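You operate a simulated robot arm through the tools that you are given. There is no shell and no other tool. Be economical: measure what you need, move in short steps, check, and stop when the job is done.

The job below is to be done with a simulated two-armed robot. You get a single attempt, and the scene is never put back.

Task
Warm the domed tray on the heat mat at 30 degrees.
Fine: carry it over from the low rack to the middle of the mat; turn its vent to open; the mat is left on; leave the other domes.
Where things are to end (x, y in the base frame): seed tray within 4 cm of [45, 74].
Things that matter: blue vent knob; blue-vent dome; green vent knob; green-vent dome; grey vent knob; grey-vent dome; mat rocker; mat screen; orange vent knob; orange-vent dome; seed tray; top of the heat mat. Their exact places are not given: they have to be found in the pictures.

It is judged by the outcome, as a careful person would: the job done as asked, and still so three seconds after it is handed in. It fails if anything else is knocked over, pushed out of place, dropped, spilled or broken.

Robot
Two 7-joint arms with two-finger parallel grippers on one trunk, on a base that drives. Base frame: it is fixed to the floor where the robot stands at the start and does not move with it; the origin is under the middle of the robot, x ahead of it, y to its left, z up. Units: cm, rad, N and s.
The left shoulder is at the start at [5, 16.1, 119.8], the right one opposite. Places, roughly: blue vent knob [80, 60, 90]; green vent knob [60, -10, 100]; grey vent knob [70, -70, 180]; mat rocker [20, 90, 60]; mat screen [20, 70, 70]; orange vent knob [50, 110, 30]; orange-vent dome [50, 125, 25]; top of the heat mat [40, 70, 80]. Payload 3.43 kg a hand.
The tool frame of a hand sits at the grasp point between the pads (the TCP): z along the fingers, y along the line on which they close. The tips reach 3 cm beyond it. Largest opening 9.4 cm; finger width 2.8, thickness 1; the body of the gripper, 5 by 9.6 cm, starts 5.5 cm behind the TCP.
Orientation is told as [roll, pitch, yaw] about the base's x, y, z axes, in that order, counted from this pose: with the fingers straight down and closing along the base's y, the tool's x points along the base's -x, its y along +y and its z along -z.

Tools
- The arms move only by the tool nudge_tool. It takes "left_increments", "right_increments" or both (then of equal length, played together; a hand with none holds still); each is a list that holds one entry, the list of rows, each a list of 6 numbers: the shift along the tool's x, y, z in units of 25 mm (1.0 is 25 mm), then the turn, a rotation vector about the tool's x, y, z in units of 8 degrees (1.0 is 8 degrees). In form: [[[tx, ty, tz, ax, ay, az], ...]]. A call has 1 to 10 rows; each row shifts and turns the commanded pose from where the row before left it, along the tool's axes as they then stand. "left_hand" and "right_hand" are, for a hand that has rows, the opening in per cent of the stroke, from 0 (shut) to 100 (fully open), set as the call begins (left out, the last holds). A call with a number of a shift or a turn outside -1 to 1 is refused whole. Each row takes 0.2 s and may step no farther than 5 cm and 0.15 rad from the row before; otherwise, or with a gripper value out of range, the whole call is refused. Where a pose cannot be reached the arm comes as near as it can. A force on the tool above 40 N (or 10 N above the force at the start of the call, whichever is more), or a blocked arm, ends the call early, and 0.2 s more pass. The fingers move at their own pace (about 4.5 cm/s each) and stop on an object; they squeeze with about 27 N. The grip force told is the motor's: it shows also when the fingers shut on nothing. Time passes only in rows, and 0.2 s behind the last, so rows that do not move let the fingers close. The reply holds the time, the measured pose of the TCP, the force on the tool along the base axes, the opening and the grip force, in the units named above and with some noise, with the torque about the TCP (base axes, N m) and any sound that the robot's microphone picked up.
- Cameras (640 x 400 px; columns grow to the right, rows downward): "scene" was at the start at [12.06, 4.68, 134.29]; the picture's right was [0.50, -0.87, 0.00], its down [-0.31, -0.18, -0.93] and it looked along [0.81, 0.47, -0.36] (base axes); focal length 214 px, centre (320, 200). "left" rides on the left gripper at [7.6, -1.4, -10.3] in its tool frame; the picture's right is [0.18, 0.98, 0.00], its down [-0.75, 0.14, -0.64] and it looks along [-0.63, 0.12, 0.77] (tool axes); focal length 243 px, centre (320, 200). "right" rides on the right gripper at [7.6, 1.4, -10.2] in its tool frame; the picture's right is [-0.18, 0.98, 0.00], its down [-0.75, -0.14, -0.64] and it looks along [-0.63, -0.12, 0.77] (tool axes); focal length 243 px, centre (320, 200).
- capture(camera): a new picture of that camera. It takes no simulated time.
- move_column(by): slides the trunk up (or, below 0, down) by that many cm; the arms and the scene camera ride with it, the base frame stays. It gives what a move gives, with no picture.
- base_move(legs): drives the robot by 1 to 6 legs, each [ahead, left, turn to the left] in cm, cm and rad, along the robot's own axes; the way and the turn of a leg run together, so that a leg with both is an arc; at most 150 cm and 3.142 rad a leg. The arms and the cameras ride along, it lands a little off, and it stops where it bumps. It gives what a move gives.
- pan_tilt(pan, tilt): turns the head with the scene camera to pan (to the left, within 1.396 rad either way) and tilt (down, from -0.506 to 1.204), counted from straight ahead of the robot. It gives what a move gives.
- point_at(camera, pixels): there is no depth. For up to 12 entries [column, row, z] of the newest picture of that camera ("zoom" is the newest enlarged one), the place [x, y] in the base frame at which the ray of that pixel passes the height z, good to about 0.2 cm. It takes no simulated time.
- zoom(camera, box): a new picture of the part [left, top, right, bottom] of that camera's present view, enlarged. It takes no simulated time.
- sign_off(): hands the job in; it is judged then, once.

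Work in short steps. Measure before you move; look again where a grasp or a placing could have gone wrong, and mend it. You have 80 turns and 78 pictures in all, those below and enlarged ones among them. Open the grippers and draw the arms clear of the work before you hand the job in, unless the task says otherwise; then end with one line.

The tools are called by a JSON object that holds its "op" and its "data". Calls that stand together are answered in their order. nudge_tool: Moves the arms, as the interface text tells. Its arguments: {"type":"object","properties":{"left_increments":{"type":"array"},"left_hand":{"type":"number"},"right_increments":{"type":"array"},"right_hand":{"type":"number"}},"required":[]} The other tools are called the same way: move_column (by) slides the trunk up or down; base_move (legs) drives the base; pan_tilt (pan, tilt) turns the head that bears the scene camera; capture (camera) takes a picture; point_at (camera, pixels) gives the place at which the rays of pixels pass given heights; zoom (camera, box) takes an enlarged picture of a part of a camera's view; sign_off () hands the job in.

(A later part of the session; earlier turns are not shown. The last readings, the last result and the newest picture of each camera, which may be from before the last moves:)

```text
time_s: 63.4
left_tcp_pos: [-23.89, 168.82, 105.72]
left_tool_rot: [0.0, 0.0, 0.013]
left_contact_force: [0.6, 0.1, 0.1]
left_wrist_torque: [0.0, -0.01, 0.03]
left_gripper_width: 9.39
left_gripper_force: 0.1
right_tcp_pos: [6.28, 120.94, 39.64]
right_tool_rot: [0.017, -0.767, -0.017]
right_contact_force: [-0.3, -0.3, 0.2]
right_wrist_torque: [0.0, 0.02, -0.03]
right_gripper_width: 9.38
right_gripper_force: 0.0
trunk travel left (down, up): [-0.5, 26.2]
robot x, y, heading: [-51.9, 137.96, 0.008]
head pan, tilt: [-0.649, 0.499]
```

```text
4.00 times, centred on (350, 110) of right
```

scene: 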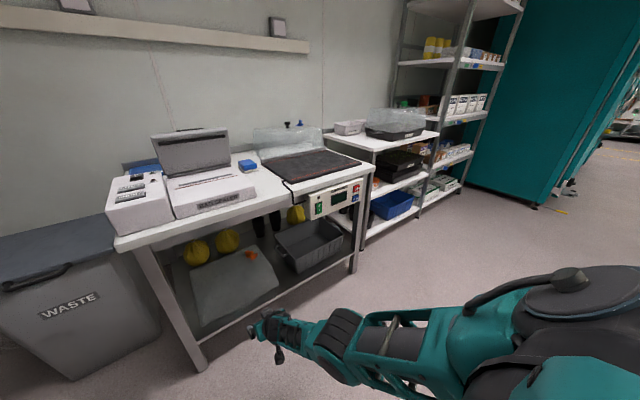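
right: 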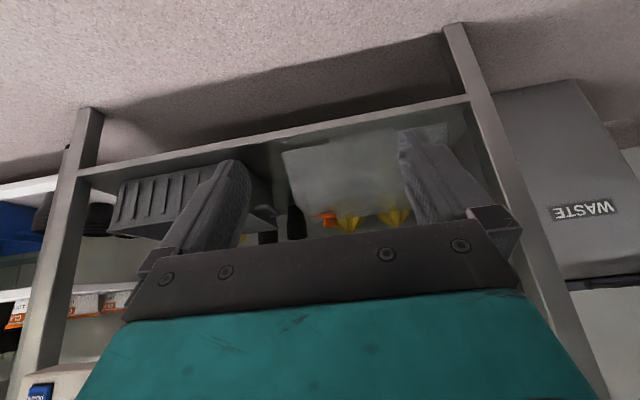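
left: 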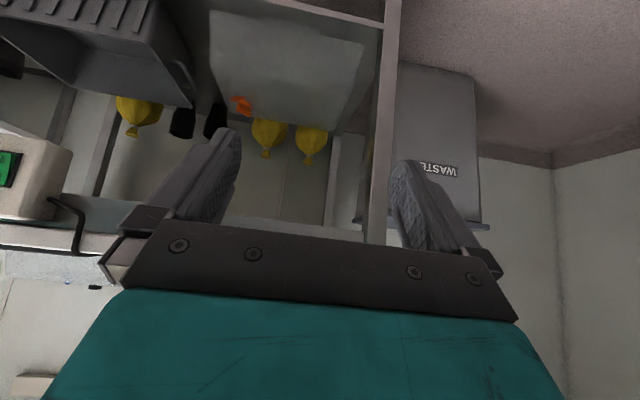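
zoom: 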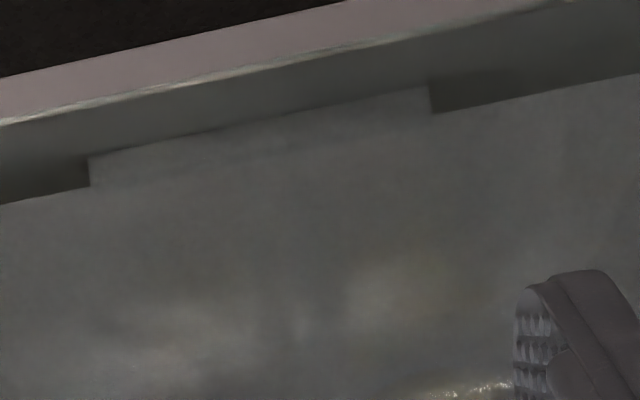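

Now it's clear: the orange (and blue) domes are empty domes with no tray beneath; the only domed tray on a low rack is the green-vent one on the white rack, with black side handles. First I set the mat: I raise the right hand to panel height and shift the base right.

{"op": "nudge_tool", "data": {"right_increments": [[[0, 0, -1, 0, 0, 0], [-0.9, 0, -0.9, 0, 0, 0], [-0.9, 0, -0.9, 0, 0, 0], [-0.9, 0, -0.9, 0, 0, 0], [-0.9, 0, -0.9, 0, 0, 0], [-0.9, 0, -0.9, 0, 0, 0], [-0.9, 0, -0.9, 0, 0, 0]]], "right_hand": 0}}

{"op": "base_move", "data": {"legs": [[0, -38, 0]]}}

{"op": "capture", "data": {"camera": "right"}}

{"op": "capture", "data": {"camera": "scene"}}

```text
time_s: 65.0
left_tcp_pos: [-23.88, 168.84, 105.8]
left_tool_rot: [0.0, 0.0, 0.012]
left_contact_force: [-0.6, -0.6, 0.6]
left_wrist_torque: [0.01, -0.01, -0.01]
left_gripper_width: 9.39
left_gripper_force: 0.1
right_tcp_pos: [4.45, 120.68, 60.55]
right_tool_rot: [0.016, -0.781, -0.017]
right_contact_force: [-0.7, 0.1, 0.1]
right_wrist_torque: [0.0, 0.0, 0.02]
right_gripper_width: 0.01
right_gripper_force: 27.1
trunk travel left (down, up): [-0.5, 26.2]
robot x, y, heading: [-51.63, 137.77, 0.011]
head pan, tilt: [-0.649, 0.499]
```

```text
time_s: 68.8
left_tcp_pos: [-23.49, 130.85, 105.76]
left_tool_rot: [0.0, 0.0, 0.015]
left_contact_force: [-0.1, -0.2, 0.5]
left_wrist_torque: [0.0, 0.01, 0.02]
left_gripper_width: 9.42
left_gripper_force: 0.1
right_tcp_pos: [5.08, 82.74, 60.31]
right_tool_rot: [0.018, -0.782, -0.015]
right_contact_force: [-0.1, 0.1, -0.5]
right_wrist_torque: [-0.02, 0.03, 0.02]
right_gripper_width: 0.01
right_gripper_force: 26.8
trunk travel left (down, up): [-0.5, 26.2]
robot x, y, heading: [-51.59, 99.87, 0.013]
head pan, tilt: [-0.649, 0.499]
```

```text
51 pictures are left
```

right: 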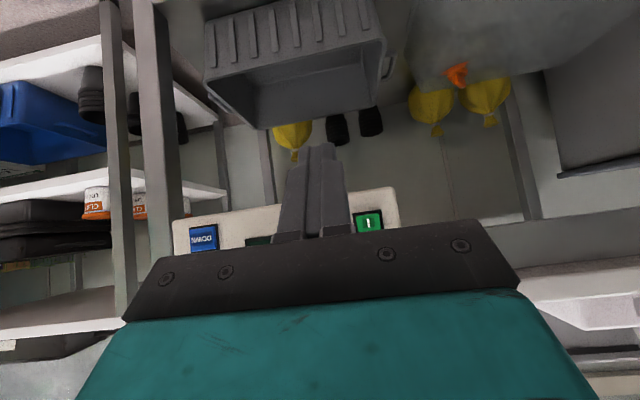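

```text
50 pictures are left
```

scene: 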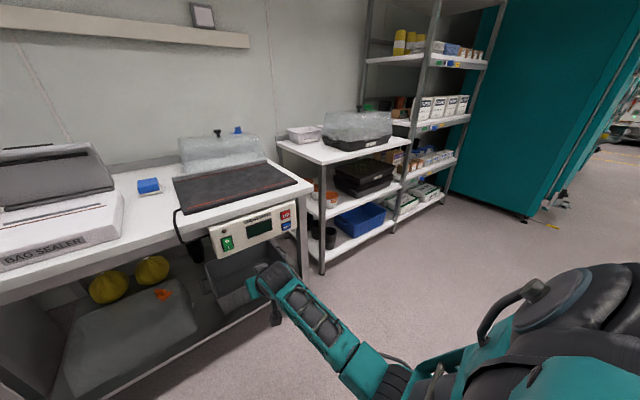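

The right view shows the rocker's lower "I" half at (369,222) and DOWN at (203,240). I zoom on the panel in the scene view and get rays from both cameras.

{"op": "zoom", "data": {"camera": "scene", "box": [200, 190, 310, 270]}}

{"op": "point_at", "data": {"camera": "right", "pixels": [[369, 214, 58], [369, 214, 60], [369, 230, 60], [203, 248, 60], [203, 228, 58], [398, 187, 56], [173, 220, 56]]}}

```text
5.00 times, centred on (255, 230) of scene
```

zoom: 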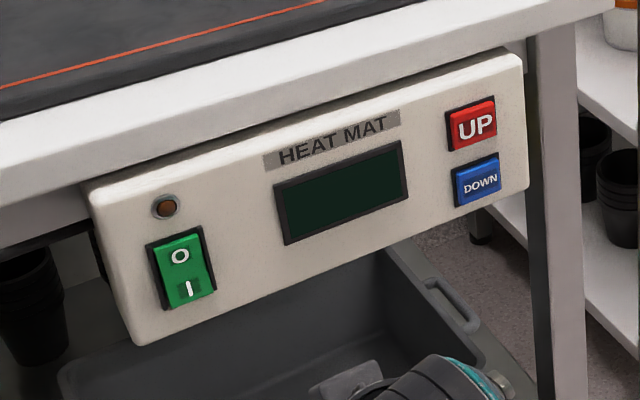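

```text
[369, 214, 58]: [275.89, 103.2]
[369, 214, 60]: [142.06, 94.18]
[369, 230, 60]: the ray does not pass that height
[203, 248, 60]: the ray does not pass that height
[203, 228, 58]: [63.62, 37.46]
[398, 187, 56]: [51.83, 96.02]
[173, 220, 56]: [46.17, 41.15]
```

{"op": "point_at", "data": {"camera": "zoom", "pixels": [[188, 291, 61], [188, 291, 63], [180, 252, 64], [180, 252, 66], [473, 123, 64], [473, 123, 67], [477, 181, 61], [477, 181, 63], [135, 345, 58], [88, 190, 68], [530, 180, 60], [521, 50, 68]]}}

{"op": "point_at", "data": {"camera": "right", "pixels": [[369, 214, 61.5], [369, 230, 63], [369, 230, 65], [203, 240, 63], [203, 240, 62.5], [398, 187, 60]]}}

```text
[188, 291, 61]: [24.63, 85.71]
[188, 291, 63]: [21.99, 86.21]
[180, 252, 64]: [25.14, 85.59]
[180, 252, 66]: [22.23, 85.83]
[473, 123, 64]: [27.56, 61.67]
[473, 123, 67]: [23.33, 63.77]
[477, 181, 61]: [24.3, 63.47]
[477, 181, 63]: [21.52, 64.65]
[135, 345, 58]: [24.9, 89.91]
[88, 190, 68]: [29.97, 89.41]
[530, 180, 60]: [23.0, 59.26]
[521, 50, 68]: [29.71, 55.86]
```

```text
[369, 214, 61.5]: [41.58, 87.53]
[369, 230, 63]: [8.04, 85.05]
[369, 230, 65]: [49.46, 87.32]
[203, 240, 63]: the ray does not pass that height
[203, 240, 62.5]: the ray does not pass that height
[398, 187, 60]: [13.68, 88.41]
```

The panel face is near-vertical at x about 22.3–23; rocker "I" at (22.3, 86.1, 62.8), UP at (23, 63.9, 67), DOWN at (22, 64.5, 62.7). I pitch the right hand further toward level, fingers shut.

{"op": "nudge_tool", "data": {"right_increments": [[[0, 0.35, 0, 0, -1, 0], [0, 0.35, 0, 0, -1, 0], [0, 0.35, 0, 0, -1, 0], [0, 0.35, 0, 0, -1, 0], [0, 0, 0, 0, 0, 0]]]}}

```text
time_s: 70.0
left_tcp_pos: [-23.46, 130.79, 105.79]
left_tool_rot: [-0.001, -0.001, 0.014]
left_contact_force: [-0.2, -0.7, -0.3]
left_wrist_torque: [0.04, 0.02, 0.02]
left_gripper_width: 9.42
left_gripper_force: 0.1
right_tcp_pos: [5.75, 80.41, 60.55]
right_tool_rot: [-0.55, -1.329, 0.522]
right_contact_force: [0.3, -0.2, 1.3]
right_wrist_torque: [0.0, 0.01, -0.01]
right_gripper_width: 0.0
right_gripper_force: 27.1
trunk travel left (down, up): [-0.5, 26.2]
robot x, y, heading: [-51.42, 99.63, 0.011]
head pan, tilt: [-0.649, 0.499]
stopped in row 5 (right hand): the arm was blocked; the commanded pose is now the measured one
```

The hand is nearly level now (tool axis about (0.98,-0.04,-0.20)). I approach to 2 cm in front of the rocker's "I" half.

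{"op": "nudge_tool", "data": {"right_increments": [[[-0.434, 0.45, 0.864, 0, 0, 0], [-0.434, 0.45, 0.864, 0, 0, 0], [-0.434, 0.45, 0.864, 0, 0, 0], [-0.434, 0.45, 0.864, 0, 0, 0], [-0.434, 0.45, 0.864, 0, 0, 0]]]}}

{"op": "capture", "data": {"camera": "scene"}}

```text
time_s: 71.2
left_tcp_pos: [-23.45, 130.66, 105.81]
left_tool_rot: [-0.002, -0.001, 0.014]
left_contact_force: [-0.3, -0.6, 0.1]
left_wrist_torque: [0.01, -0.04, -0.01]
left_gripper_width: 9.39
left_gripper_force: 0.1
right_tcp_pos: [17.66, 86.44, 62.72]
right_tool_rot: [-0.537, -1.328, 0.509]
right_contact_force: [0.1, 0.0, -0.4]
right_wrist_torque: [-0.03, -0.02, -0.02]
right_gripper_width: 0.01
right_gripper_force: 26.7
trunk travel left (down, up): [-0.5, 26.2]
robot x, y, heading: [-51.39, 99.46, 0.012]
head pan, tilt: [-0.649, 0.499]
```

```text
48 pictures are left
```

scene: 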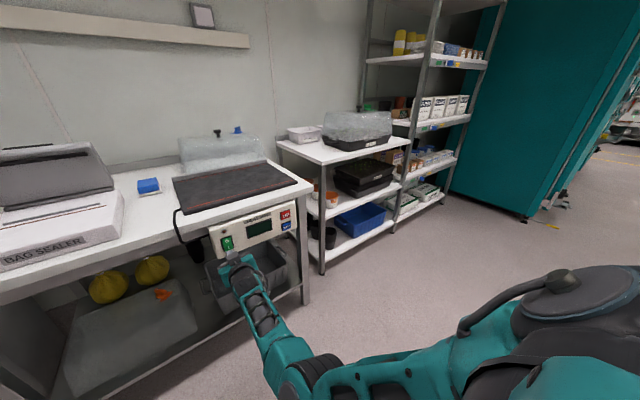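

The tip is right below the rocker's face. I push ahead in small rows and draw back.

{"op": "nudge_tool", "data": {"right_increments": [[[0, 0, 0.3, 0, 0, 0], [0, 0, 0.3, 0, 0, 0], [0, 0, 0.2, 0, 0, 0], [0, 0, 0.2, 0, 0, 0]]]}}

{"op": "zoom", "data": {"camera": "scene", "box": [200, 190, 310, 270]}}

```text
time_s: 72.2
left_tcp_pos: [-23.53, 130.79, 105.83]
left_tool_rot: [-0.002, -0.002, 0.012]
left_contact_force: [0.2, -0.1, -0.5]
left_wrist_torque: [-0.01, 0.02, 0.0]
left_gripper_width: 9.4
left_gripper_force: 0.1
right_tcp_pos: [19.45, 86.31, 62.25]
right_tool_rot: [-0.528, -1.325, 0.497]
right_contact_force: [-9.3, -0.3, 2.0]
right_wrist_torque: [0.0, -0.14, 0.02]
right_gripper_width: 0.02
right_gripper_force: 26.8
trunk travel left (down, up): [-0.5, 26.2]
robot x, y, heading: [-51.38, 99.66, 0.014]
head pan, tilt: [-0.649, 0.499]
stopped in row 4 (right hand): the force on the tool passed its limit at 64 N (the readings are from after the stop); the commanded pose is now the measured one
```

```text
5.00 times, centred on (255, 230) of scene
```

zoom: 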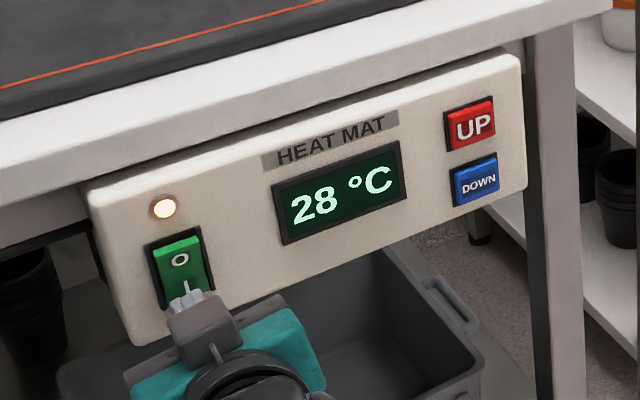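

The mat is on and shows 28 °C. I back off and move over to the UP button.

{"op": "nudge_tool", "data": {"right_increments": [[[0, 0, -0.9, 0, 0, 0], [-0.123, -1, -0.02, 0, 0, 0], [-0.123, -1, -0.02, 0, 0, 0], [-0.123, -1, -0.02, 0, 0, 0], [-0.123, -1, -0.02, 0, 0, 0], [-0.123, -1, -0.02, 0, 0, 0], [-0.123, -1, -0.02, 0, 0, 0], [-0.123, -1, -0.02, 0, 0, 0], [-0.123, -1, -0.02, 0, 0, 0], [-0.123, -1, -0.02, 0, 0, 0]]]}}

{"op": "zoom", "data": {"camera": "scene", "box": [200, 190, 310, 270]}}

```text
time_s: 74.4
left_tcp_pos: [-23.49, 130.74, 105.89]
left_tool_rot: [-0.001, 0.0, 0.012]
left_contact_force: [0.6, 0.5, -1.1]
left_wrist_torque: [0.02, 0.0, 0.01]
left_gripper_width: 9.42
left_gripper_force: 0.1
right_tcp_pos: [17.13, 64.4, 68.17]
right_tool_rot: [-0.533, -1.323, 0.507]
right_contact_force: [0.2, 0.1, 0.0]
right_wrist_torque: [0.0, 0.0, 0.03]
right_gripper_width: 0.0
right_gripper_force: 27.1
trunk travel left (down, up): [-0.5, 26.2]
robot x, y, heading: [-51.15, 99.9, 0.014]
head pan, tilt: [-0.649, 0.499]
```

```text
5.00 times, centred on (255, 230) of scene
```

zoom: 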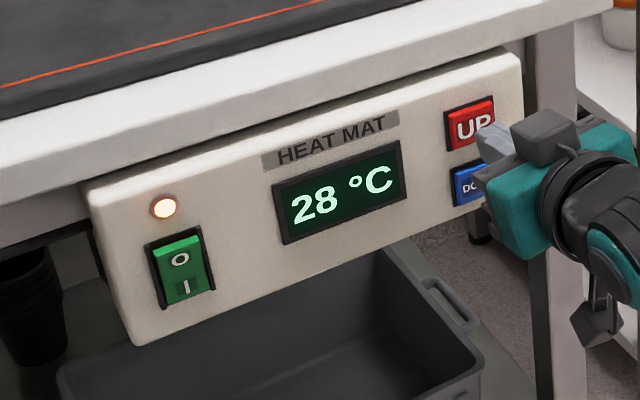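

The tip lines up with UP. I press once by 2.5 cm in small rows and back off.

{"op": "nudge_tool", "data": {"right_increments": [[[0, 0, 0.4, 0, 0, 0], [0, 0, 0.3, 0, 0, 0], [0, 0, 0.2, 0, 0, 0], [0, 0, 0.2, 0, 0, 0], [0, 0, 0.1, 0, 0, 0]]]}}

{"op": "nudge_tool", "data": {"right_increments": [[[0, 0, -0.9, 0, 0, 0]]]}}

{"op": "zoom", "data": {"camera": "scene", "box": [200, 190, 310, 270]}}

```text
time_s: 75.6
left_tcp_pos: [-23.61, 130.87, 105.8]
left_tool_rot: [-0.002, -0.002, 0.014]
left_contact_force: [0.3, 0.2, -0.1]
left_wrist_torque: [0.02, 0.03, -0.01]
left_gripper_width: 9.37
left_gripper_force: 0.0
right_tcp_pos: [19.99, 64.18, 67.56]
right_tool_rot: [-0.534, -1.326, 0.508]
right_contact_force: [-12.1, 0.5, 2.8]
right_wrist_torque: [-0.04, -0.2, 0.04]
right_gripper_width: 0.01
right_gripper_force: 27.1
trunk travel left (down, up): [-0.5, 26.2]
robot x, y, heading: [-51.75, 99.5, 0.009]
head pan, tilt: [-0.649, 0.499]
heard: click
```

```text
time_s: 76.0
left_tcp_pos: [-23.63, 130.86, 105.88]
left_tool_rot: [-0.001, 0.0, 0.012]
left_contact_force: [0.3, 0.5, -0.5]
left_wrist_torque: [-0.03, 0.02, -0.04]
left_gripper_width: 9.39
left_gripper_force: 0.0
right_tcp_pos: [17.72, 64.33, 68.14]
right_tool_rot: [-0.532, -1.324, 0.504]
right_contact_force: [1.0, 0.4, -0.6]
right_wrist_torque: [-0.01, 0.02, 0.01]
right_gripper_width: 0.01
right_gripper_force: 27.8
trunk travel left (down, up): [-0.5, 26.2]
robot x, y, heading: [-51.4, 99.45, 0.012]
head pan, tilt: [-0.649, 0.499]
```

```text
5.00 times, centred on (255, 230) of scene
```

zoom: 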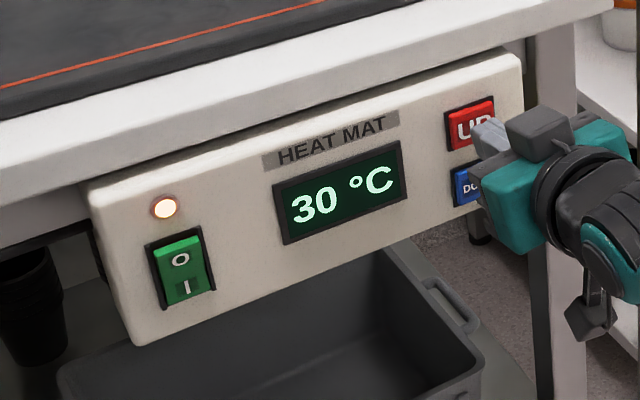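

The screen reads 30 °C. I draw the right hand straight back, then turn it down again and raise it.

{"op": "nudge_tool", "data": {"right_increments": [[[0, 0, -1, 0, 0, 0], [0, 0, -1, 0, 0, 0], [0, 0, -1, 0, 0, 0], [0, 0, -1, 0, 0, 0], [0, 0, -1, 0, 0, 0], [0, 0, -0.5, 0, 1, 0], [0, 0, -0.5, 0, 1, 0], [0, 0, -0.5, 0, 1, 0], [0, 0, -0.5, 0, 1, 0], [0, 0, -0.5, 0, 1, 0]]]}}

{"op": "nudge_tool", "data": {"right_increments": [[[0, 0, -1, 0, 1, 0], [0, 0, -1, 0, 1, 0], [0, 0, -1, 0, 1, 0], [0, 0, -1, 0, 1, 0], [0, 0, -1, 0, 0.5, 0], [0, 0, -1, 0, 0, 0], [0, 0, -1, 0, 0, 0], [0, 0, -1, 0, 0, 0], [0, 0, -1, 0, 0, 0], [0, 0, -1, 0, 0, 0]]], "right_hand": 100}}

{"op": "pan_tilt", "data": {"pan": -0.9, "tilt": 0.4}}

{"op": "capture", "data": {"camera": "scene"}}

```text
time_s: 78.2
left_tcp_pos: [-23.45, 130.71, 105.8]
left_tool_rot: [-0.002, 0.0, 0.015]
left_contact_force: [0.1, -0.2, -0.9]
left_wrist_torque: [0.03, -0.01, -0.02]
left_gripper_width: 9.4
left_gripper_force: 0.1
right_tcp_pos: [0.25, 65.34, 73.53]
right_tool_rot: [-0.155, -0.652, 0.078]
right_contact_force: [0.1, -0.6, -0.4]
right_wrist_torque: [-0.03, -0.05, 0.05]
right_gripper_width: 0.0
right_gripper_force: 26.9
trunk travel left (down, up): [-0.5, 26.2]
robot x, y, heading: [-51.31, 99.59, 0.008]
head pan, tilt: [-0.649, 0.499]
```

```text
time_s: 80.4
left_tcp_pos: [-23.45, 130.8, 105.77]
left_tool_rot: [-0.002, -0.001, 0.014]
left_contact_force: [-0.4, 0.5, -0.9]
left_wrist_torque: [0.03, 0.01, 0.02]
left_gripper_width: 9.43
left_gripper_force: 0.1
right_tcp_pos: [-4.73, 68.29, 97.21]
right_tool_rot: [-0.125, -0.03, -0.012]
right_contact_force: [-0.1, -0.5, -0.1]
right_wrist_torque: [0.01, 0.0, -0.01]
right_gripper_width: 9.42
right_gripper_force: 0.0
trunk travel left (down, up): [-0.5, 26.2]
robot x, y, heading: [-51.24, 99.63, 0.011]
head pan, tilt: [-0.649, 0.499]
```

```text
time_s: 81.2
left_tcp_pos: [-23.48, 130.89, 105.79]
left_tool_rot: [-0.002, -0.001, 0.014]
left_contact_force: [0.3, -0.1, -0.2]
left_wrist_torque: [0.02, 0.0, -0.01]
left_gripper_width: 9.41
left_gripper_force: 0.1
right_tcp_pos: [-4.72, 68.11, 97.13]
right_tool_rot: [-0.124, -0.031, -0.01]
right_contact_force: [-0.2, 0.5, -0.6]
right_wrist_torque: [-0.03, 0.01, 0.0]
right_gripper_width: 9.41
right_gripper_force: 0.1
trunk travel left (down, up): [-0.5, 26.2]
robot x, y, heading: [-51.25, 99.9, 0.012]
head pan, tilt: [-0.901, 0.4]
```

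```text
44 pictures are left
```

scene: 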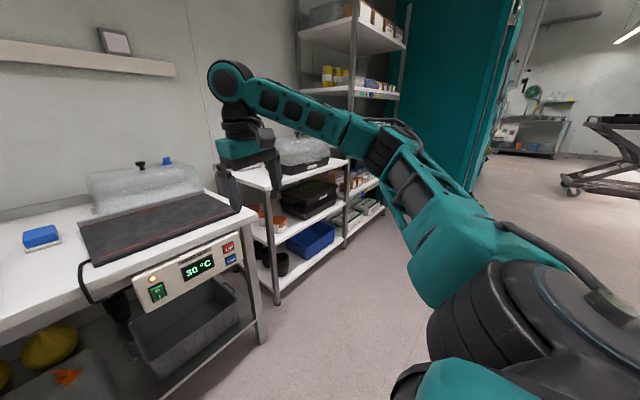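

I straighten the right hand, raise the trunk a bit and drive right to face the low rack.

{"op": "nudge_tool", "data": {"right_increments": [[[1, -0.5, 0, -0.89, 0, 0], [1, -0.5, 0, 0, 0, 0], [1, -0.5, 0, 0, 0, 0]]]}}

{"op": "move_column", "data": {"by": 16}}

{"op": "base_move", "data": {"legs": [[0, -100, 0]]}}

{"op": "pan_tilt", "data": {"pan": 0.0, "tilt": 0.5}}

{"op": "capture", "data": {"camera": "scene"}}

```text
time_s: 82.0
left_tcp_pos: [-23.52, 130.77, 105.87]
left_tool_rot: [-0.002, -0.001, 0.014]
left_contact_force: [-0.3, -0.4, -0.4]
left_wrist_torque: [0.01, -0.02, -0.04]
left_gripper_width: 9.42
left_gripper_force: 0.1
right_tcp_pos: [-12.16, 64.67, 96.98]
right_tool_rot: [-0.001, -0.03, -0.01]
right_contact_force: [0.4, 0.0, 0.4]
right_wrist_torque: [0.03, 0.06, 0.0]
right_gripper_width: 9.41
right_gripper_force: 0.0
trunk travel left (down, up): [-0.5, 26.2]
robot x, y, heading: [-51.46, 99.28, 0.012]
head pan, tilt: [-0.901, 0.4]
```

```text
time_s: 83.8
left_tcp_pos: [-23.52, 130.78, 121.94]
left_tool_rot: [-0.001, 0.001, 0.014]
left_contact_force: [0.7, -0.1, 0.4]
left_wrist_torque: [0.0, -0.03, -0.01]
left_gripper_width: 9.4
left_gripper_force: 0.1
right_tcp_pos: [-12.25, 64.67, 112.98]
right_tool_rot: [-0.001, -0.032, -0.009]
right_contact_force: [0.2, 0.0, 0.3]
right_wrist_torque: [-0.01, 0.02, 0.01]
right_gripper_width: 9.42
right_gripper_force: 0.1
trunk travel left (down, up): [-16.5, 10.2]
robot x, y, heading: [-51.63, 99.78, 0.009]
head pan, tilt: [-0.901, 0.4]
```

```text
time_s: 92.9
left_tcp_pos: [-22.16, 30.63, 121.77]
left_tool_rot: [-0.001, 0.001, 0.015]
left_contact_force: [0.4, -0.4, -0.1]
left_wrist_torque: [0.01, -0.01, 0.04]
left_gripper_width: 9.42
left_gripper_force: 0.0
right_tcp_pos: [-10.88, -35.49, 113.05]
right_tool_rot: [0.0, -0.033, -0.008]
right_contact_force: [-0.3, 0.6, -0.8]
right_wrist_torque: [-0.03, 0.01, -0.01]
right_gripper_width: 9.41
right_gripper_force: 0.1
trunk travel left (down, up): [-16.5, 10.2]
robot x, y, heading: [-50.03, -0.54, 0.014]
head pan, tilt: [-0.901, 0.4]
```

```text
time_s: 94.1
left_tcp_pos: [-22.36, 30.58, 121.77]
left_tool_rot: [0.0, 0.0, 0.014]
left_contact_force: [-0.1, -0.6, 0.0]
left_wrist_torque: [0.0, 0.03, 0.01]
left_gripper_width: 9.41
left_gripper_force: 0.1
right_tcp_pos: [-10.85, -35.42, 113.15]
right_tool_rot: [-0.001, -0.031, -0.008]
right_contact_force: [-0.2, 0.8, 0.6]
right_wrist_torque: [0.02, 0.0, 0.01]
right_gripper_width: 9.4
right_gripper_force: 0.1
trunk travel left (down, up): [-16.5, 10.2]
robot x, y, heading: [-50.21, -0.57, 0.013]
head pan, tilt: [0.0, 0.499]
```

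```text
43 pictures are left
```

scene: 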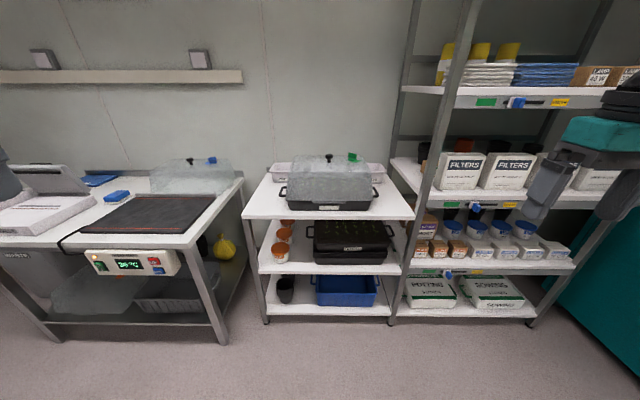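

The green-dome tray stands on the low rack's top at (330,185), with black handles on both sides. I zoom.

{"op": "zoom", "data": {"camera": "scene", "box": [260, 140, 400, 225]}}

{"op": "point_at", "data": {"camera": "scene", "pixels": [[283, 194, 84], [375, 194, 84], [288, 209, 80], [368, 210, 80], [352, 157, 98], [327, 158, 98], [243, 217, 79], [413, 218, 79]]}}

```text
4.57 times, centred on (330, 182) of scene
```

zoom: 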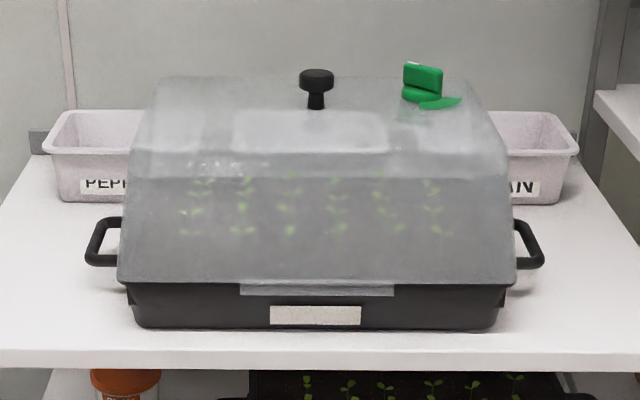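

```text
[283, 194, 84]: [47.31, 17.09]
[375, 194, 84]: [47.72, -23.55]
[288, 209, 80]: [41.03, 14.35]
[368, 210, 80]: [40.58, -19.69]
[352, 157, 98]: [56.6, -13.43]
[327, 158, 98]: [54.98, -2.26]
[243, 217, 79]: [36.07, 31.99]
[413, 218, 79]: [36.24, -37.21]
```

The tray's handles are at y about +17 and -24, near x 47; the vent knob at about (57,-13). I pull the right hand inward and back, then drive ahead 46 cm.

{"op": "nudge_tool", "data": {"right_increments": [[[1, 1, -0.5, 0, 0.2, 0], [1, 1, -0.5, 0, 0, 0], [1, 1, -0.5, 0, 0, 0], [1, 1, -0.5, 0, 0, 0], [0, 1, -0.5, 0, 0, 0], [0, 1, -0.5, 0, 0, 0]]]}}

{"op": "base_move", "data": {"legs": [[46, 0, -0.01]]}}

{"op": "capture", "data": {"camera": "right"}}

{"op": "capture", "data": {"camera": "scene"}}

```text
time_s: 95.5
left_tcp_pos: [-22.31, 30.67, 121.68]
left_tool_rot: [-0.002, -0.001, 0.016]
left_contact_force: [-0.3, 0.8, 0.4]
left_wrist_torque: [0.01, -0.01, -0.01]
left_gripper_width: 9.43
left_gripper_force: 0.0
right_tcp_pos: [-20.81, -20.33, 120.57]
right_tool_rot: [0.001, -0.004, -0.011]
right_contact_force: [0.8, -0.3, -0.5]
right_wrist_torque: [0.03, 0.01, 0.01]
right_gripper_width: 9.38
right_gripper_force: 0.0
trunk travel left (down, up): [-16.5, 10.2]
robot x, y, heading: [-50.24, -0.58, 0.013]
head pan, tilt: [0.0, 0.499]
```

```text
time_s: 98.3
left_tcp_pos: [24.08, 30.45, 121.75]
left_tool_rot: [-0.002, 0.0, -0.003]
left_contact_force: [-0.3, 0.0, -0.5]
left_wrist_torque: [0.0, 0.02, 0.01]
left_gripper_width: 9.42
left_gripper_force: 0.0
right_tcp_pos: [24.86, -20.62, 120.41]
right_tool_rot: [0.001, -0.004, -0.024]
right_contact_force: [0.1, -0.4, 0.6]
right_wrist_torque: [0.02, -0.01, 0.03]
right_gripper_width: 9.4
right_gripper_force: 0.1
trunk travel left (down, up): [-16.5, 10.2]
robot x, y, heading: [-4.43, -0.08, 0.002]
head pan, tilt: [0.0, 0.499]
```

```text
41 pictures are left
```

right: 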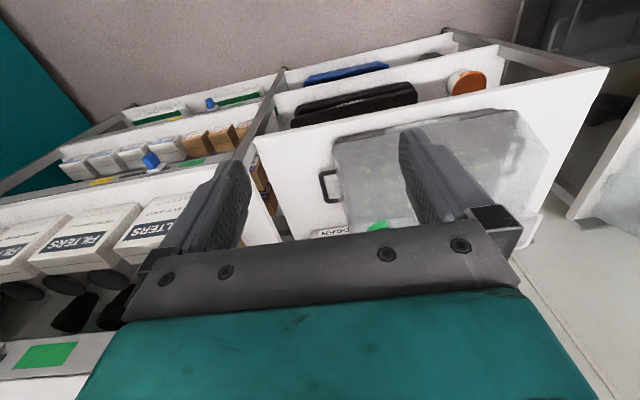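

```text
40 pictures are left
```

scene: 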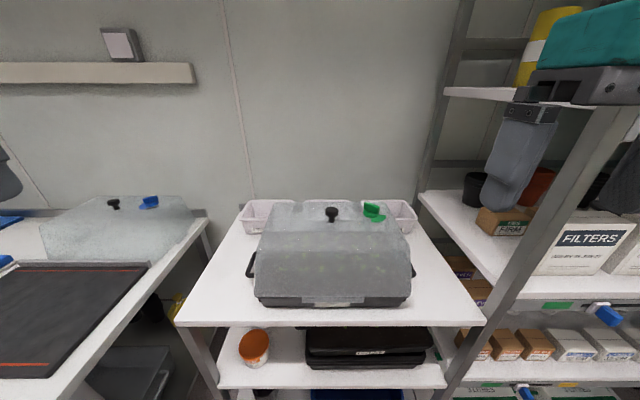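

I zoom on the vent knob at (374,210) and measure it together with the handles.

{"op": "zoom", "data": {"camera": "scene", "box": [345, 190, 409, 230]}}

{"op": "zoom", "data": {"camera": "scene", "box": [235, 190, 425, 315]}}

{"op": "point_at", "data": {"camera": "zoom", "pixels": [[430, 62, 98], [466, 65, 96], [322, 75, 96], [52, 230, 86], [55, 275, 86], [597, 225, 86], [75, 370, 79], [582, 375, 79], [310, 395, 83]]}}

```text
10.00 times, centred on (377, 210) of scene
```

zoom: 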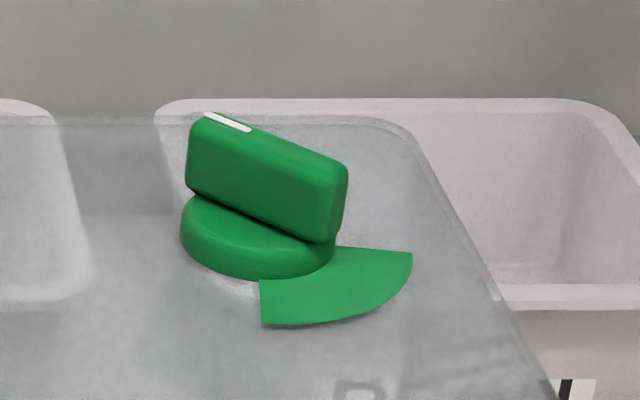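

```text
3.20 times, centred on (330, 252) of scene
```

zoom: 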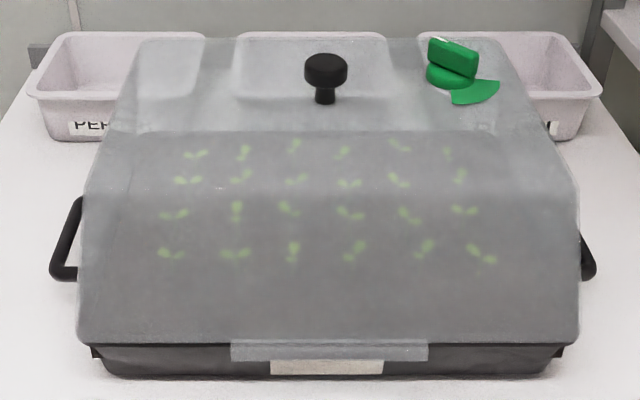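

```text
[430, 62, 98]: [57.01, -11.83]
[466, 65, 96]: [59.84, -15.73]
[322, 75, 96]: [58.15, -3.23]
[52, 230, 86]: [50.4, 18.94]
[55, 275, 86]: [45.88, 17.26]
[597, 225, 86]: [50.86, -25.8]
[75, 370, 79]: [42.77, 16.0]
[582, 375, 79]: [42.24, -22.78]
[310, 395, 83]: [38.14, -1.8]
```

The knob's white index points to the left rear and a green sector lies at its right front on the dome. I bring the right hand over for a closer view from above.

{"op": "nudge_tool", "data": {"right_increments": [[[-1, 0.45, 0, 0, 0, 0], [-1, 0.45, 0, 0, 0, 0], [-1, 0.45, 0, 0, 0, 0], [-1, 0.45, 0, 0, 0, 0], [-1, 0.45, 0, 0, 0, 0], [-1, 0.45, 0, 0, 0, 0]]]}}

{"op": "capture", "data": {"camera": "right"}}

```text
time_s: 99.7
left_tcp_pos: [24.23, 30.46, 121.78]
left_tool_rot: [-0.002, 0.0, -0.002]
left_contact_force: [0.6, 0.4, 0.0]
left_wrist_torque: [-0.04, 0.03, 0.03]
left_gripper_width: 9.38
left_gripper_force: 0.0
right_tcp_pos: [40.08, -14.21, 120.41]
right_tool_rot: [-0.002, -0.006, -0.024]
right_contact_force: [-0.5, 1.0, -0.1]
right_wrist_torque: [-0.01, -0.01, -0.01]
right_gripper_width: 9.4
right_gripper_force: 0.0
trunk travel left (down, up): [-16.5, 10.2]
robot x, y, heading: [-4.13, -0.07, -0.006]
head pan, tilt: [0.0, 0.499]
```

```text
37 pictures are left
```

right: 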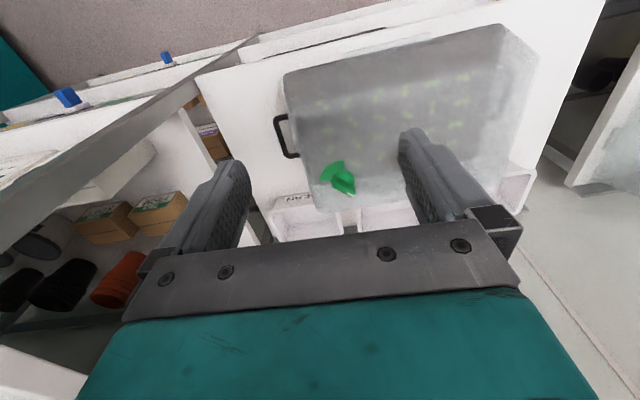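

{"op": "zoom", "data": {"camera": "right", "box": [305, 145, 385, 205]}}

{"op": "point_at", "data": {"camera": "zoom", "pixels": [[330, 250, 98], [330, 250, 96]]}}

```text
6.67 times, centred on (345, 175) of right
```

zoom: 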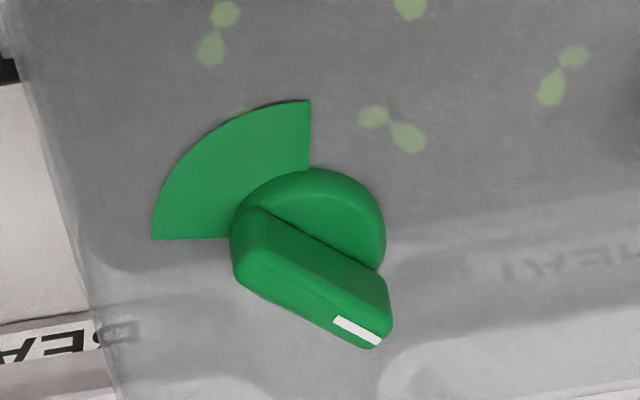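

```text
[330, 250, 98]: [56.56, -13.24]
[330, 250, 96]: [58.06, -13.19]
```

The index points away from the sector (at about 50° from +x toward +y; sector 180–270°), so the vent is shut and the index must turn into the sector. I put the right hand above the knob axis (57,-13.5) and yaw it so the fingers straddle the bar.

{"op": "nudge_tool", "data": {"right_increments": [[[-0.967, 0.063, 0, 0, 0, 0], [-0.967, 0.063, 0, 0, 0, 0], [-0.967, 0.063, 0, 0, 0, 0], [-0.967, 0.063, 0, 0, 0, 0], [-0.967, 0.063, 0, 0, 0, 0], [-0.967, 0.063, 0, 0, 0, 0], [-0.967, 0.063, 0, 0, 0, 0]]]}}

{"op": "nudge_tool", "data": {"right_increments": [[[0, 0, 0.6, 0, 0, -0.92], [0, 0, 0.6, 0, 0, -0.92], [0, 0, 0.6, 0, 0, -0.92], [0, 0, 0.6, 0, 0, -0.92], [0, 0, 0.6, 0, 0, -0.92], [0, 0, 0.6, 0, 0, -0.92], [0, 0, 0.6, 0, 0, -0.92]]]}}

{"op": "capture", "data": {"camera": "right"}}

{"op": "capture", "data": {"camera": "scene"}}

```text
time_s: 101.3
left_tcp_pos: [24.05, 30.5, 121.78]
left_tool_rot: [-0.002, 0.001, 0.0]
left_contact_force: [0.0, -0.4, -0.7]
left_wrist_torque: [0.04, 0.02, 0.01]
left_gripper_width: 9.39
left_gripper_force: 0.1
right_tcp_pos: [54.29, -13.88, 120.18]
right_tool_rot: [0.0, -0.006, -0.021]
right_contact_force: [0.4, -0.4, -0.3]
right_wrist_torque: [0.06, 0.03, 0.0]
right_gripper_width: 9.4
right_gripper_force: 0.1
right hand out of reach, approached as far as the arm can: row 6, 7
trunk travel left (down, up): [-16.5, 10.2]
robot x, y, heading: [-4.06, -0.31, -0.002]
head pan, tilt: [0.0, 0.499]
```

```text
time_s: 102.9
left_tcp_pos: [24.1, 30.55, 121.85]
left_tool_rot: [-0.003, 0.0, 0.001]
left_contact_force: [-0.5, -0.3, -0.4]
left_wrist_torque: [-0.02, 0.02, 0.0]
left_gripper_width: 9.39
left_gripper_force: 0.0
right_tcp_pos: [54.29, -13.83, 109.77]
right_tool_rot: [-0.004, -0.003, 0.877]
right_contact_force: [0.4, -0.5, -0.6]
right_wrist_torque: [0.02, -0.02, 0.0]
right_gripper_width: 9.39
right_gripper_force: 0.1
trunk travel left (down, up): [-16.5, 10.2]
robot x, y, heading: [-4.11, -0.03, 0.003]
head pan, tilt: [0.0, 0.499]
```

```text
35 pictures are left
```

right: 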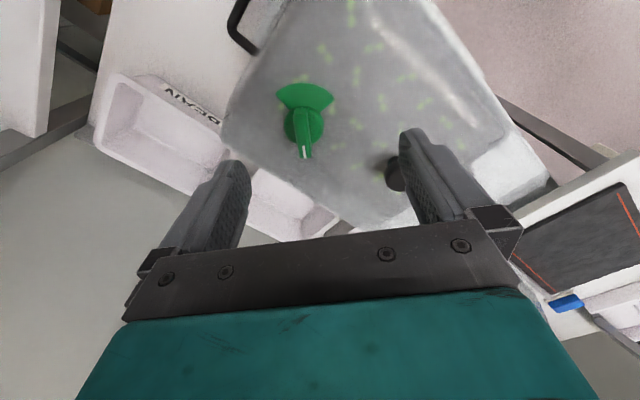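

```text
34 pictures are left
```

scene: 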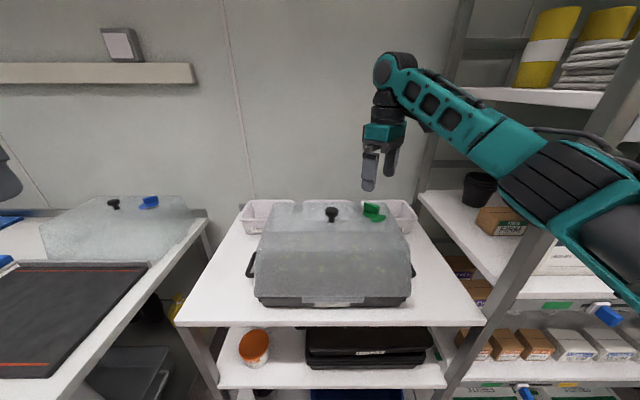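

{"op": "zoom", "data": {"camera": "right", "box": [265, 75, 345, 165]}}

{"op": "point_at", "data": {"camera": "right", "pixels": [[303, 112, 98.5], [306, 158, 98.5], [303, 127, 96], [305, 133, 98.5], [310, 85, 95]]}}

```text
4.44 times, centred on (305, 120) of right
```

zoom: 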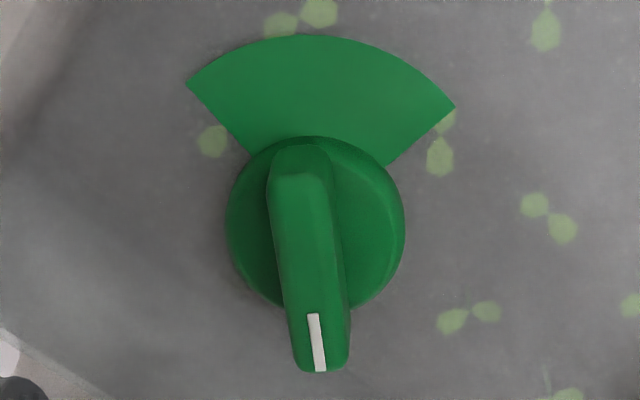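

```text
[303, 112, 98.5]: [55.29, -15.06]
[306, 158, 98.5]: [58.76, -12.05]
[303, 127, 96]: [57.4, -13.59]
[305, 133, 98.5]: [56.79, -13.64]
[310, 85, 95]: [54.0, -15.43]
```

The bar's centre is at (57.0,-13.55), the index at 41°. I drive 4 cm ahead for reach.

{"op": "base_move", "data": {"legs": [[4, 0, 0]]}}

```text
time_s: 103.8
left_tcp_pos: [28.14, 30.41, 121.82]
left_tool_rot: [-0.003, 0.0, 0.0]
left_contact_force: [1.1, 0.3, 0.1]
left_wrist_torque: [0.02, 0.04, -0.01]
left_gripper_width: 9.4
left_gripper_force: 0.1
right_tcp_pos: [58.37, -13.86, 109.79]
right_tool_rot: [-0.002, -0.001, 0.876]
right_contact_force: [0.1, 1.0, -0.2]
right_wrist_torque: [0.0, 0.03, 0.0]
right_gripper_width: 9.41
right_gripper_force: 0.0
trunk travel left (down, up): [-16.5, 10.2]
robot x, y, heading: [-0.41, 0.14, -0.004]
head pan, tilt: [0.0, 0.499]
```

{"op": "nudge_tool", "data": {"right_increments": [[[0.23, 0.47, 0, 0, 0, 0.58], [0, 0, 0.5, 0, 0, 0.57], [0, 0, 0.8, 0, 0, 0], [0, 0, 0.8, 0, 0, 0], [0, 0, 0.8, 0, 0, 0], [0, 0, 0.6, 0, 0, 0], [0, 0, 0.5, 0, 0, 0]]], "right_hand": 60}}

{"op": "zoom", "data": {"camera": "scene", "box": [310, 160, 430, 240]}}

```text
time_s: 105.4
left_tcp_pos: [28.05, 30.42, 121.86]
left_tool_rot: [-0.002, -0.001, 0.0]
left_contact_force: [0.4, 0.0, 0.5]
left_wrist_torque: [0.01, 0.01, 0.01]
left_gripper_width: 9.39
left_gripper_force: 0.2
right_tcp_pos: [57.04, -13.59, 99.76]
right_tool_rot: [-0.002, -0.001, 0.715]
right_contact_force: [-0.1, 0.2, 0.4]
right_wrist_torque: [0.03, -0.04, 0.0]
right_gripper_width: 5.64
right_gripper_force: 0.0
trunk travel left (down, up): [-16.5, 10.2]
robot x, y, heading: [-0.06, -0.07, 0.001]
head pan, tilt: [0.0, 0.499]
```

```text
5.00 times, centred on (370, 200) of scene
```

zoom: 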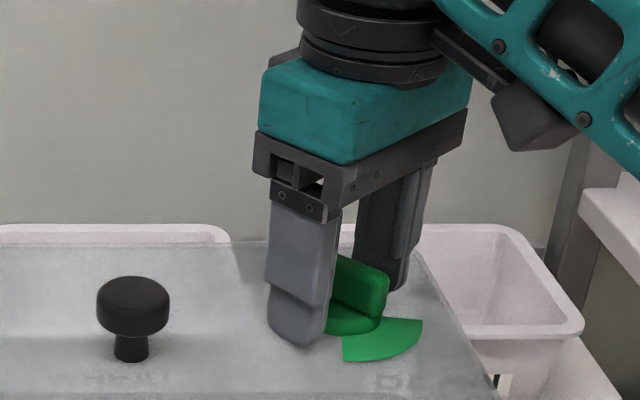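

The fingers straddle the bar well. I close and try turning it clockwise (yaw down) 32° first, watching the torque.

{"op": "nudge_tool", "data": {"right_increments": [[[0, 0, 0, 0, 0, 0], [0, 0, 0, 0, 0, 0], [0, 0, 0, 0, 0, 0], [0, 0, 0, 0, 0, 0]]], "right_hand": 0}}

{"op": "nudge_tool", "data": {"right_increments": [[[0, 0, 0, 0, 0, 1], [0, 0, 0, 0, 0, 1], [0, 0, 0, 0, 0, 1], [0, 0, 0, 0, 0, 1]]]}}

```text
time_s: 106.4
left_tcp_pos: [28.07, 30.46, 121.8]
left_tool_rot: [-0.002, -0.001, -0.001]
left_contact_force: [-0.4, 0.1, -1.0]
left_wrist_torque: [-0.02, -0.01, -0.03]
left_gripper_width: 9.39
left_gripper_force: 0.1
right_tcp_pos: [57.02, -13.56, 99.74]
right_tool_rot: [-0.002, -0.003, 0.716]
right_contact_force: [-0.6, -0.5, 0.0]
right_wrist_torque: [0.15, 0.0, -0.06]
right_gripper_width: 3.89
right_gripper_force: 27.2
trunk travel left (down, up): [-16.5, 10.2]
robot x, y, heading: [-0.11, -0.68, -0.007]
head pan, tilt: [0.0, 0.499]
```

```text
time_s: 107.4
left_tcp_pos: [28.07, 30.5, 121.98]
left_tool_rot: [-0.002, 0.0, 0.0]
left_contact_force: [0.7, -0.1, -0.3]
left_wrist_torque: [-0.01, 0.02, -0.01]
left_gripper_width: 9.38
left_gripper_force: 0.1
right_tcp_pos: [56.95, -13.65, 99.81]
right_tool_rot: [0.0, -0.004, 0.155]
right_contact_force: [0.7, 0.4, -0.3]
right_wrist_torque: [-0.2, -0.04, 0.04]
right_gripper_width: 3.88
right_gripper_force: 27.0
trunk travel left (down, up): [-16.5, 10.2]
robot x, y, heading: [-0.29, 0.08, -0.005]
head pan, tilt: [0.0, 0.499]
```

The width 3.9 means the tips hold the round base rather than the bar. I look whether it turned.

{"op": "zoom", "data": {"camera": "scene", "box": [310, 160, 430, 240]}}

```text
5.00 times, centred on (370, 200) of scene
```

zoom: 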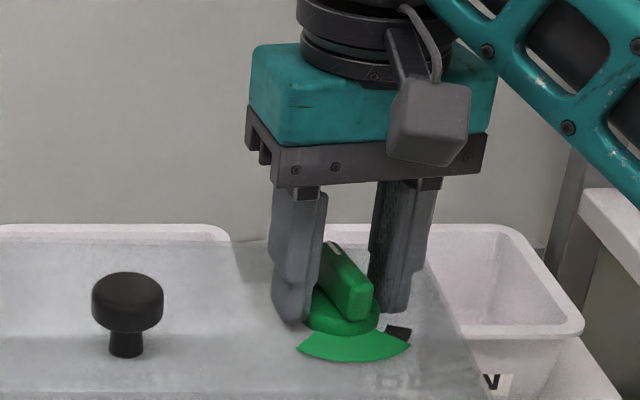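

The sector is a shutter that turns with the knob; a dark vent opening now shows at (400,333). I go on clockwise to about 90° in all.

{"op": "nudge_tool", "data": {"right_increments": [[[0, 0, 0, 0, 0, 1], [0, 0, 0, 0, 0, 1], [0, 0, 0, 0, 0, 1], [0, 0, 0, 0, 0, 1], [0, 0, 0, 0, 0, 1], [0, 0, 0, 0, 0, 1], [0, 0, 0, 0, 0, 1], [0, 0, 0, 0, 0, 0.3]]]}}

{"op": "zoom", "data": {"camera": "scene", "box": [310, 160, 430, 240]}}

```text
time_s: 109.2
left_tcp_pos: [28.01, 30.39, 121.89]
left_tool_rot: [0.0, 0.001, 0.0]
left_contact_force: [0.7, -0.4, 0.0]
left_wrist_torque: [0.01, 0.04, 0.01]
left_gripper_width: 9.41
left_gripper_force: 0.0
right_tcp_pos: [56.95, -13.51, 99.76]
right_tool_rot: [0.003, 0.0, -0.864]
right_contact_force: [-0.3, 0.3, 0.5]
right_wrist_torque: [-0.18, -0.03, 0.01]
right_gripper_width: 3.9
right_gripper_force: 27.0
trunk travel left (down, up): [-16.5, 10.2]
robot x, y, heading: [-0.23, 0.08, -0.004]
head pan, tilt: [0.0, 0.499]
```

```text
5.00 times, centred on (370, 200) of scene
```

zoom: 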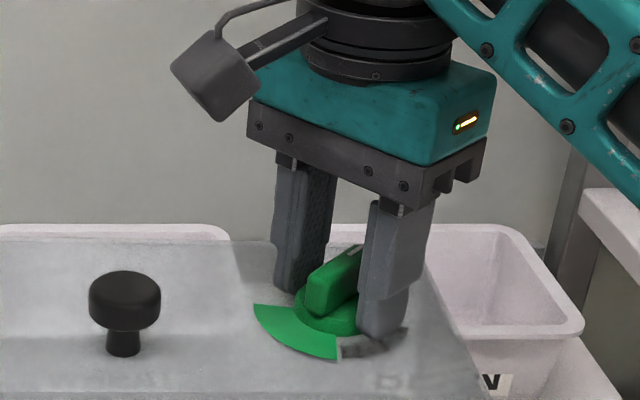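

The shutter has swung to the left, the opening shows. I release, lift and look from above.

{"op": "nudge_tool", "data": {"right_increments": [[[0, 0, 0, 0, 0, 0], [0, 0, 0, 0, 0, 0], [0, 0, 0, 0, 0, 0], [0, 0, -1, 0, 0, 0], [0, 0, -1, 0, 0, 0], [0, 0, -1, 0, 0, -0.9], [0, 0, -1, 0, 0, -0.9], [1, 0, -1, 0, 0, -0.9], [1, 0, 0, 0, 0, -0.9], [1, 0, 0, 0, 0, -0.9]]], "right_hand": 70}}

{"op": "zoom", "data": {"camera": "scene", "box": [345, 190, 409, 230]}}

```text
time_s: 111.4
left_tcp_pos: [27.97, 30.45, 121.86]
left_tool_rot: [-0.002, 0.0, -0.001]
left_contact_force: [1.2, 0.1, 0.3]
left_wrist_torque: [-0.06, -0.03, 0.01]
left_gripper_width: 9.42
left_gripper_force: 0.0
right_tcp_pos: [50.27, -10.06, 112.31]
right_tool_rot: [0.002, -0.002, -0.233]
right_contact_force: [0.0, -0.8, 0.1]
right_wrist_torque: [0.01, 0.0, 0.0]
right_gripper_width: 6.58
right_gripper_force: 0.0
trunk travel left (down, up): [-16.5, 10.2]
robot x, y, heading: [-0.19, -0.4, -0.002]
head pan, tilt: [0.0, 0.499]
```

```text
10.00 times, centred on (377, 210) of scene
```

zoom: 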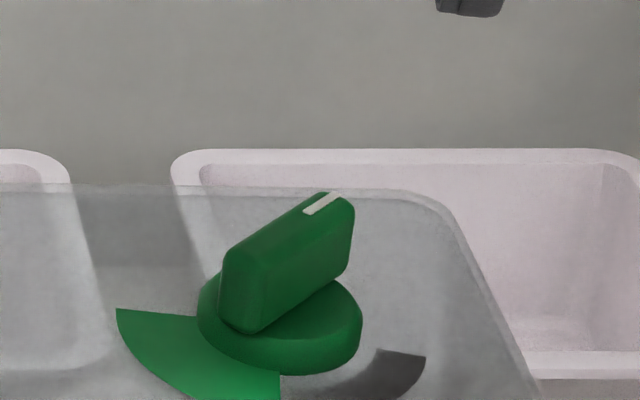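

The vent opening is fully uncovered. Next the handles: I move both hands back in front of the tray's ends to see the handles with the wrist cameras.

{"op": "nudge_tool", "data": {"left_increments": [[[-0.7, -0.9, -0.0, 0, 0, 0], [-0.7, -0.9, 0.6, 0, 0, 0], [-0.7, -0.9, 0.6, 0, 0, 0], [-0.7, -0.9, 0.6, 0, 0, 0], [0, 0, 0.6, 0, 0, 0], [0, 0, 0, 0, 0, 0], [0, 0, 0, 0, 0, 0]]], "right_increments": [[[1, -0.7, 0, 0, 0, -0.83], [1, -0.9, 0, 0, 0, -0.84], [1, -1, 0, 0, 0, 0], [1, -1, 0, 0, 0, 0], [1, -1, 0, 0, 0, 0], [0.6, -1, 0, 0, 0, 0], [0, -1, 0, 0, 0, 0]]], "right_hand": 100}}

{"op": "capture", "data": {"camera": "left"}}

{"op": "capture", "data": {"camera": "right"}}

```text
time_s: 113.0
left_tcp_pos: [35.06, 21.47, 115.73]
left_tool_rot: [0.0, 0.0, 0.001]
left_contact_force: [-0.6, -0.3, 0.4]
left_wrist_torque: [0.02, -0.01, -0.01]
left_gripper_width: 9.39
left_gripper_force: 0.0
right_tcp_pos: [35.79, -25.62, 112.15]
right_tool_rot: [0.001, -0.003, 0.0]
right_contact_force: [-0.2, 0.3, 0.9]
right_wrist_torque: [-0.02, 0.03, -0.01]
right_gripper_width: 9.38
right_gripper_force: 0.2
trunk travel left (down, up): [-16.5, 10.2]
robot x, y, heading: [0.04, -0.18, 0.002]
head pan, tilt: [0.0, 0.499]
```

```text
28 pictures are left
```

left: 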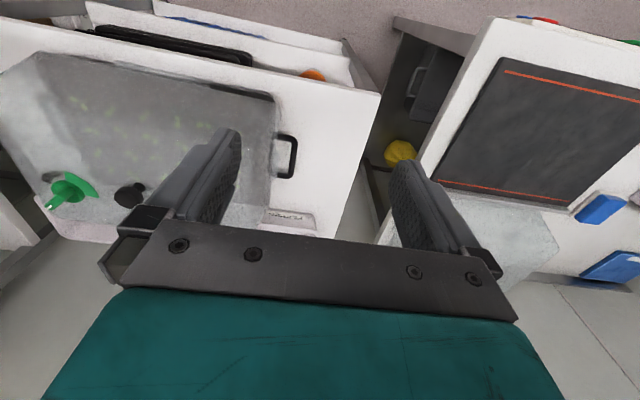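

```text
27 pictures are left
```

right: 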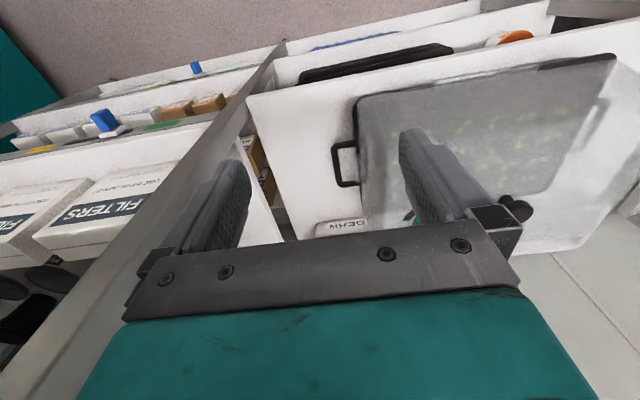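

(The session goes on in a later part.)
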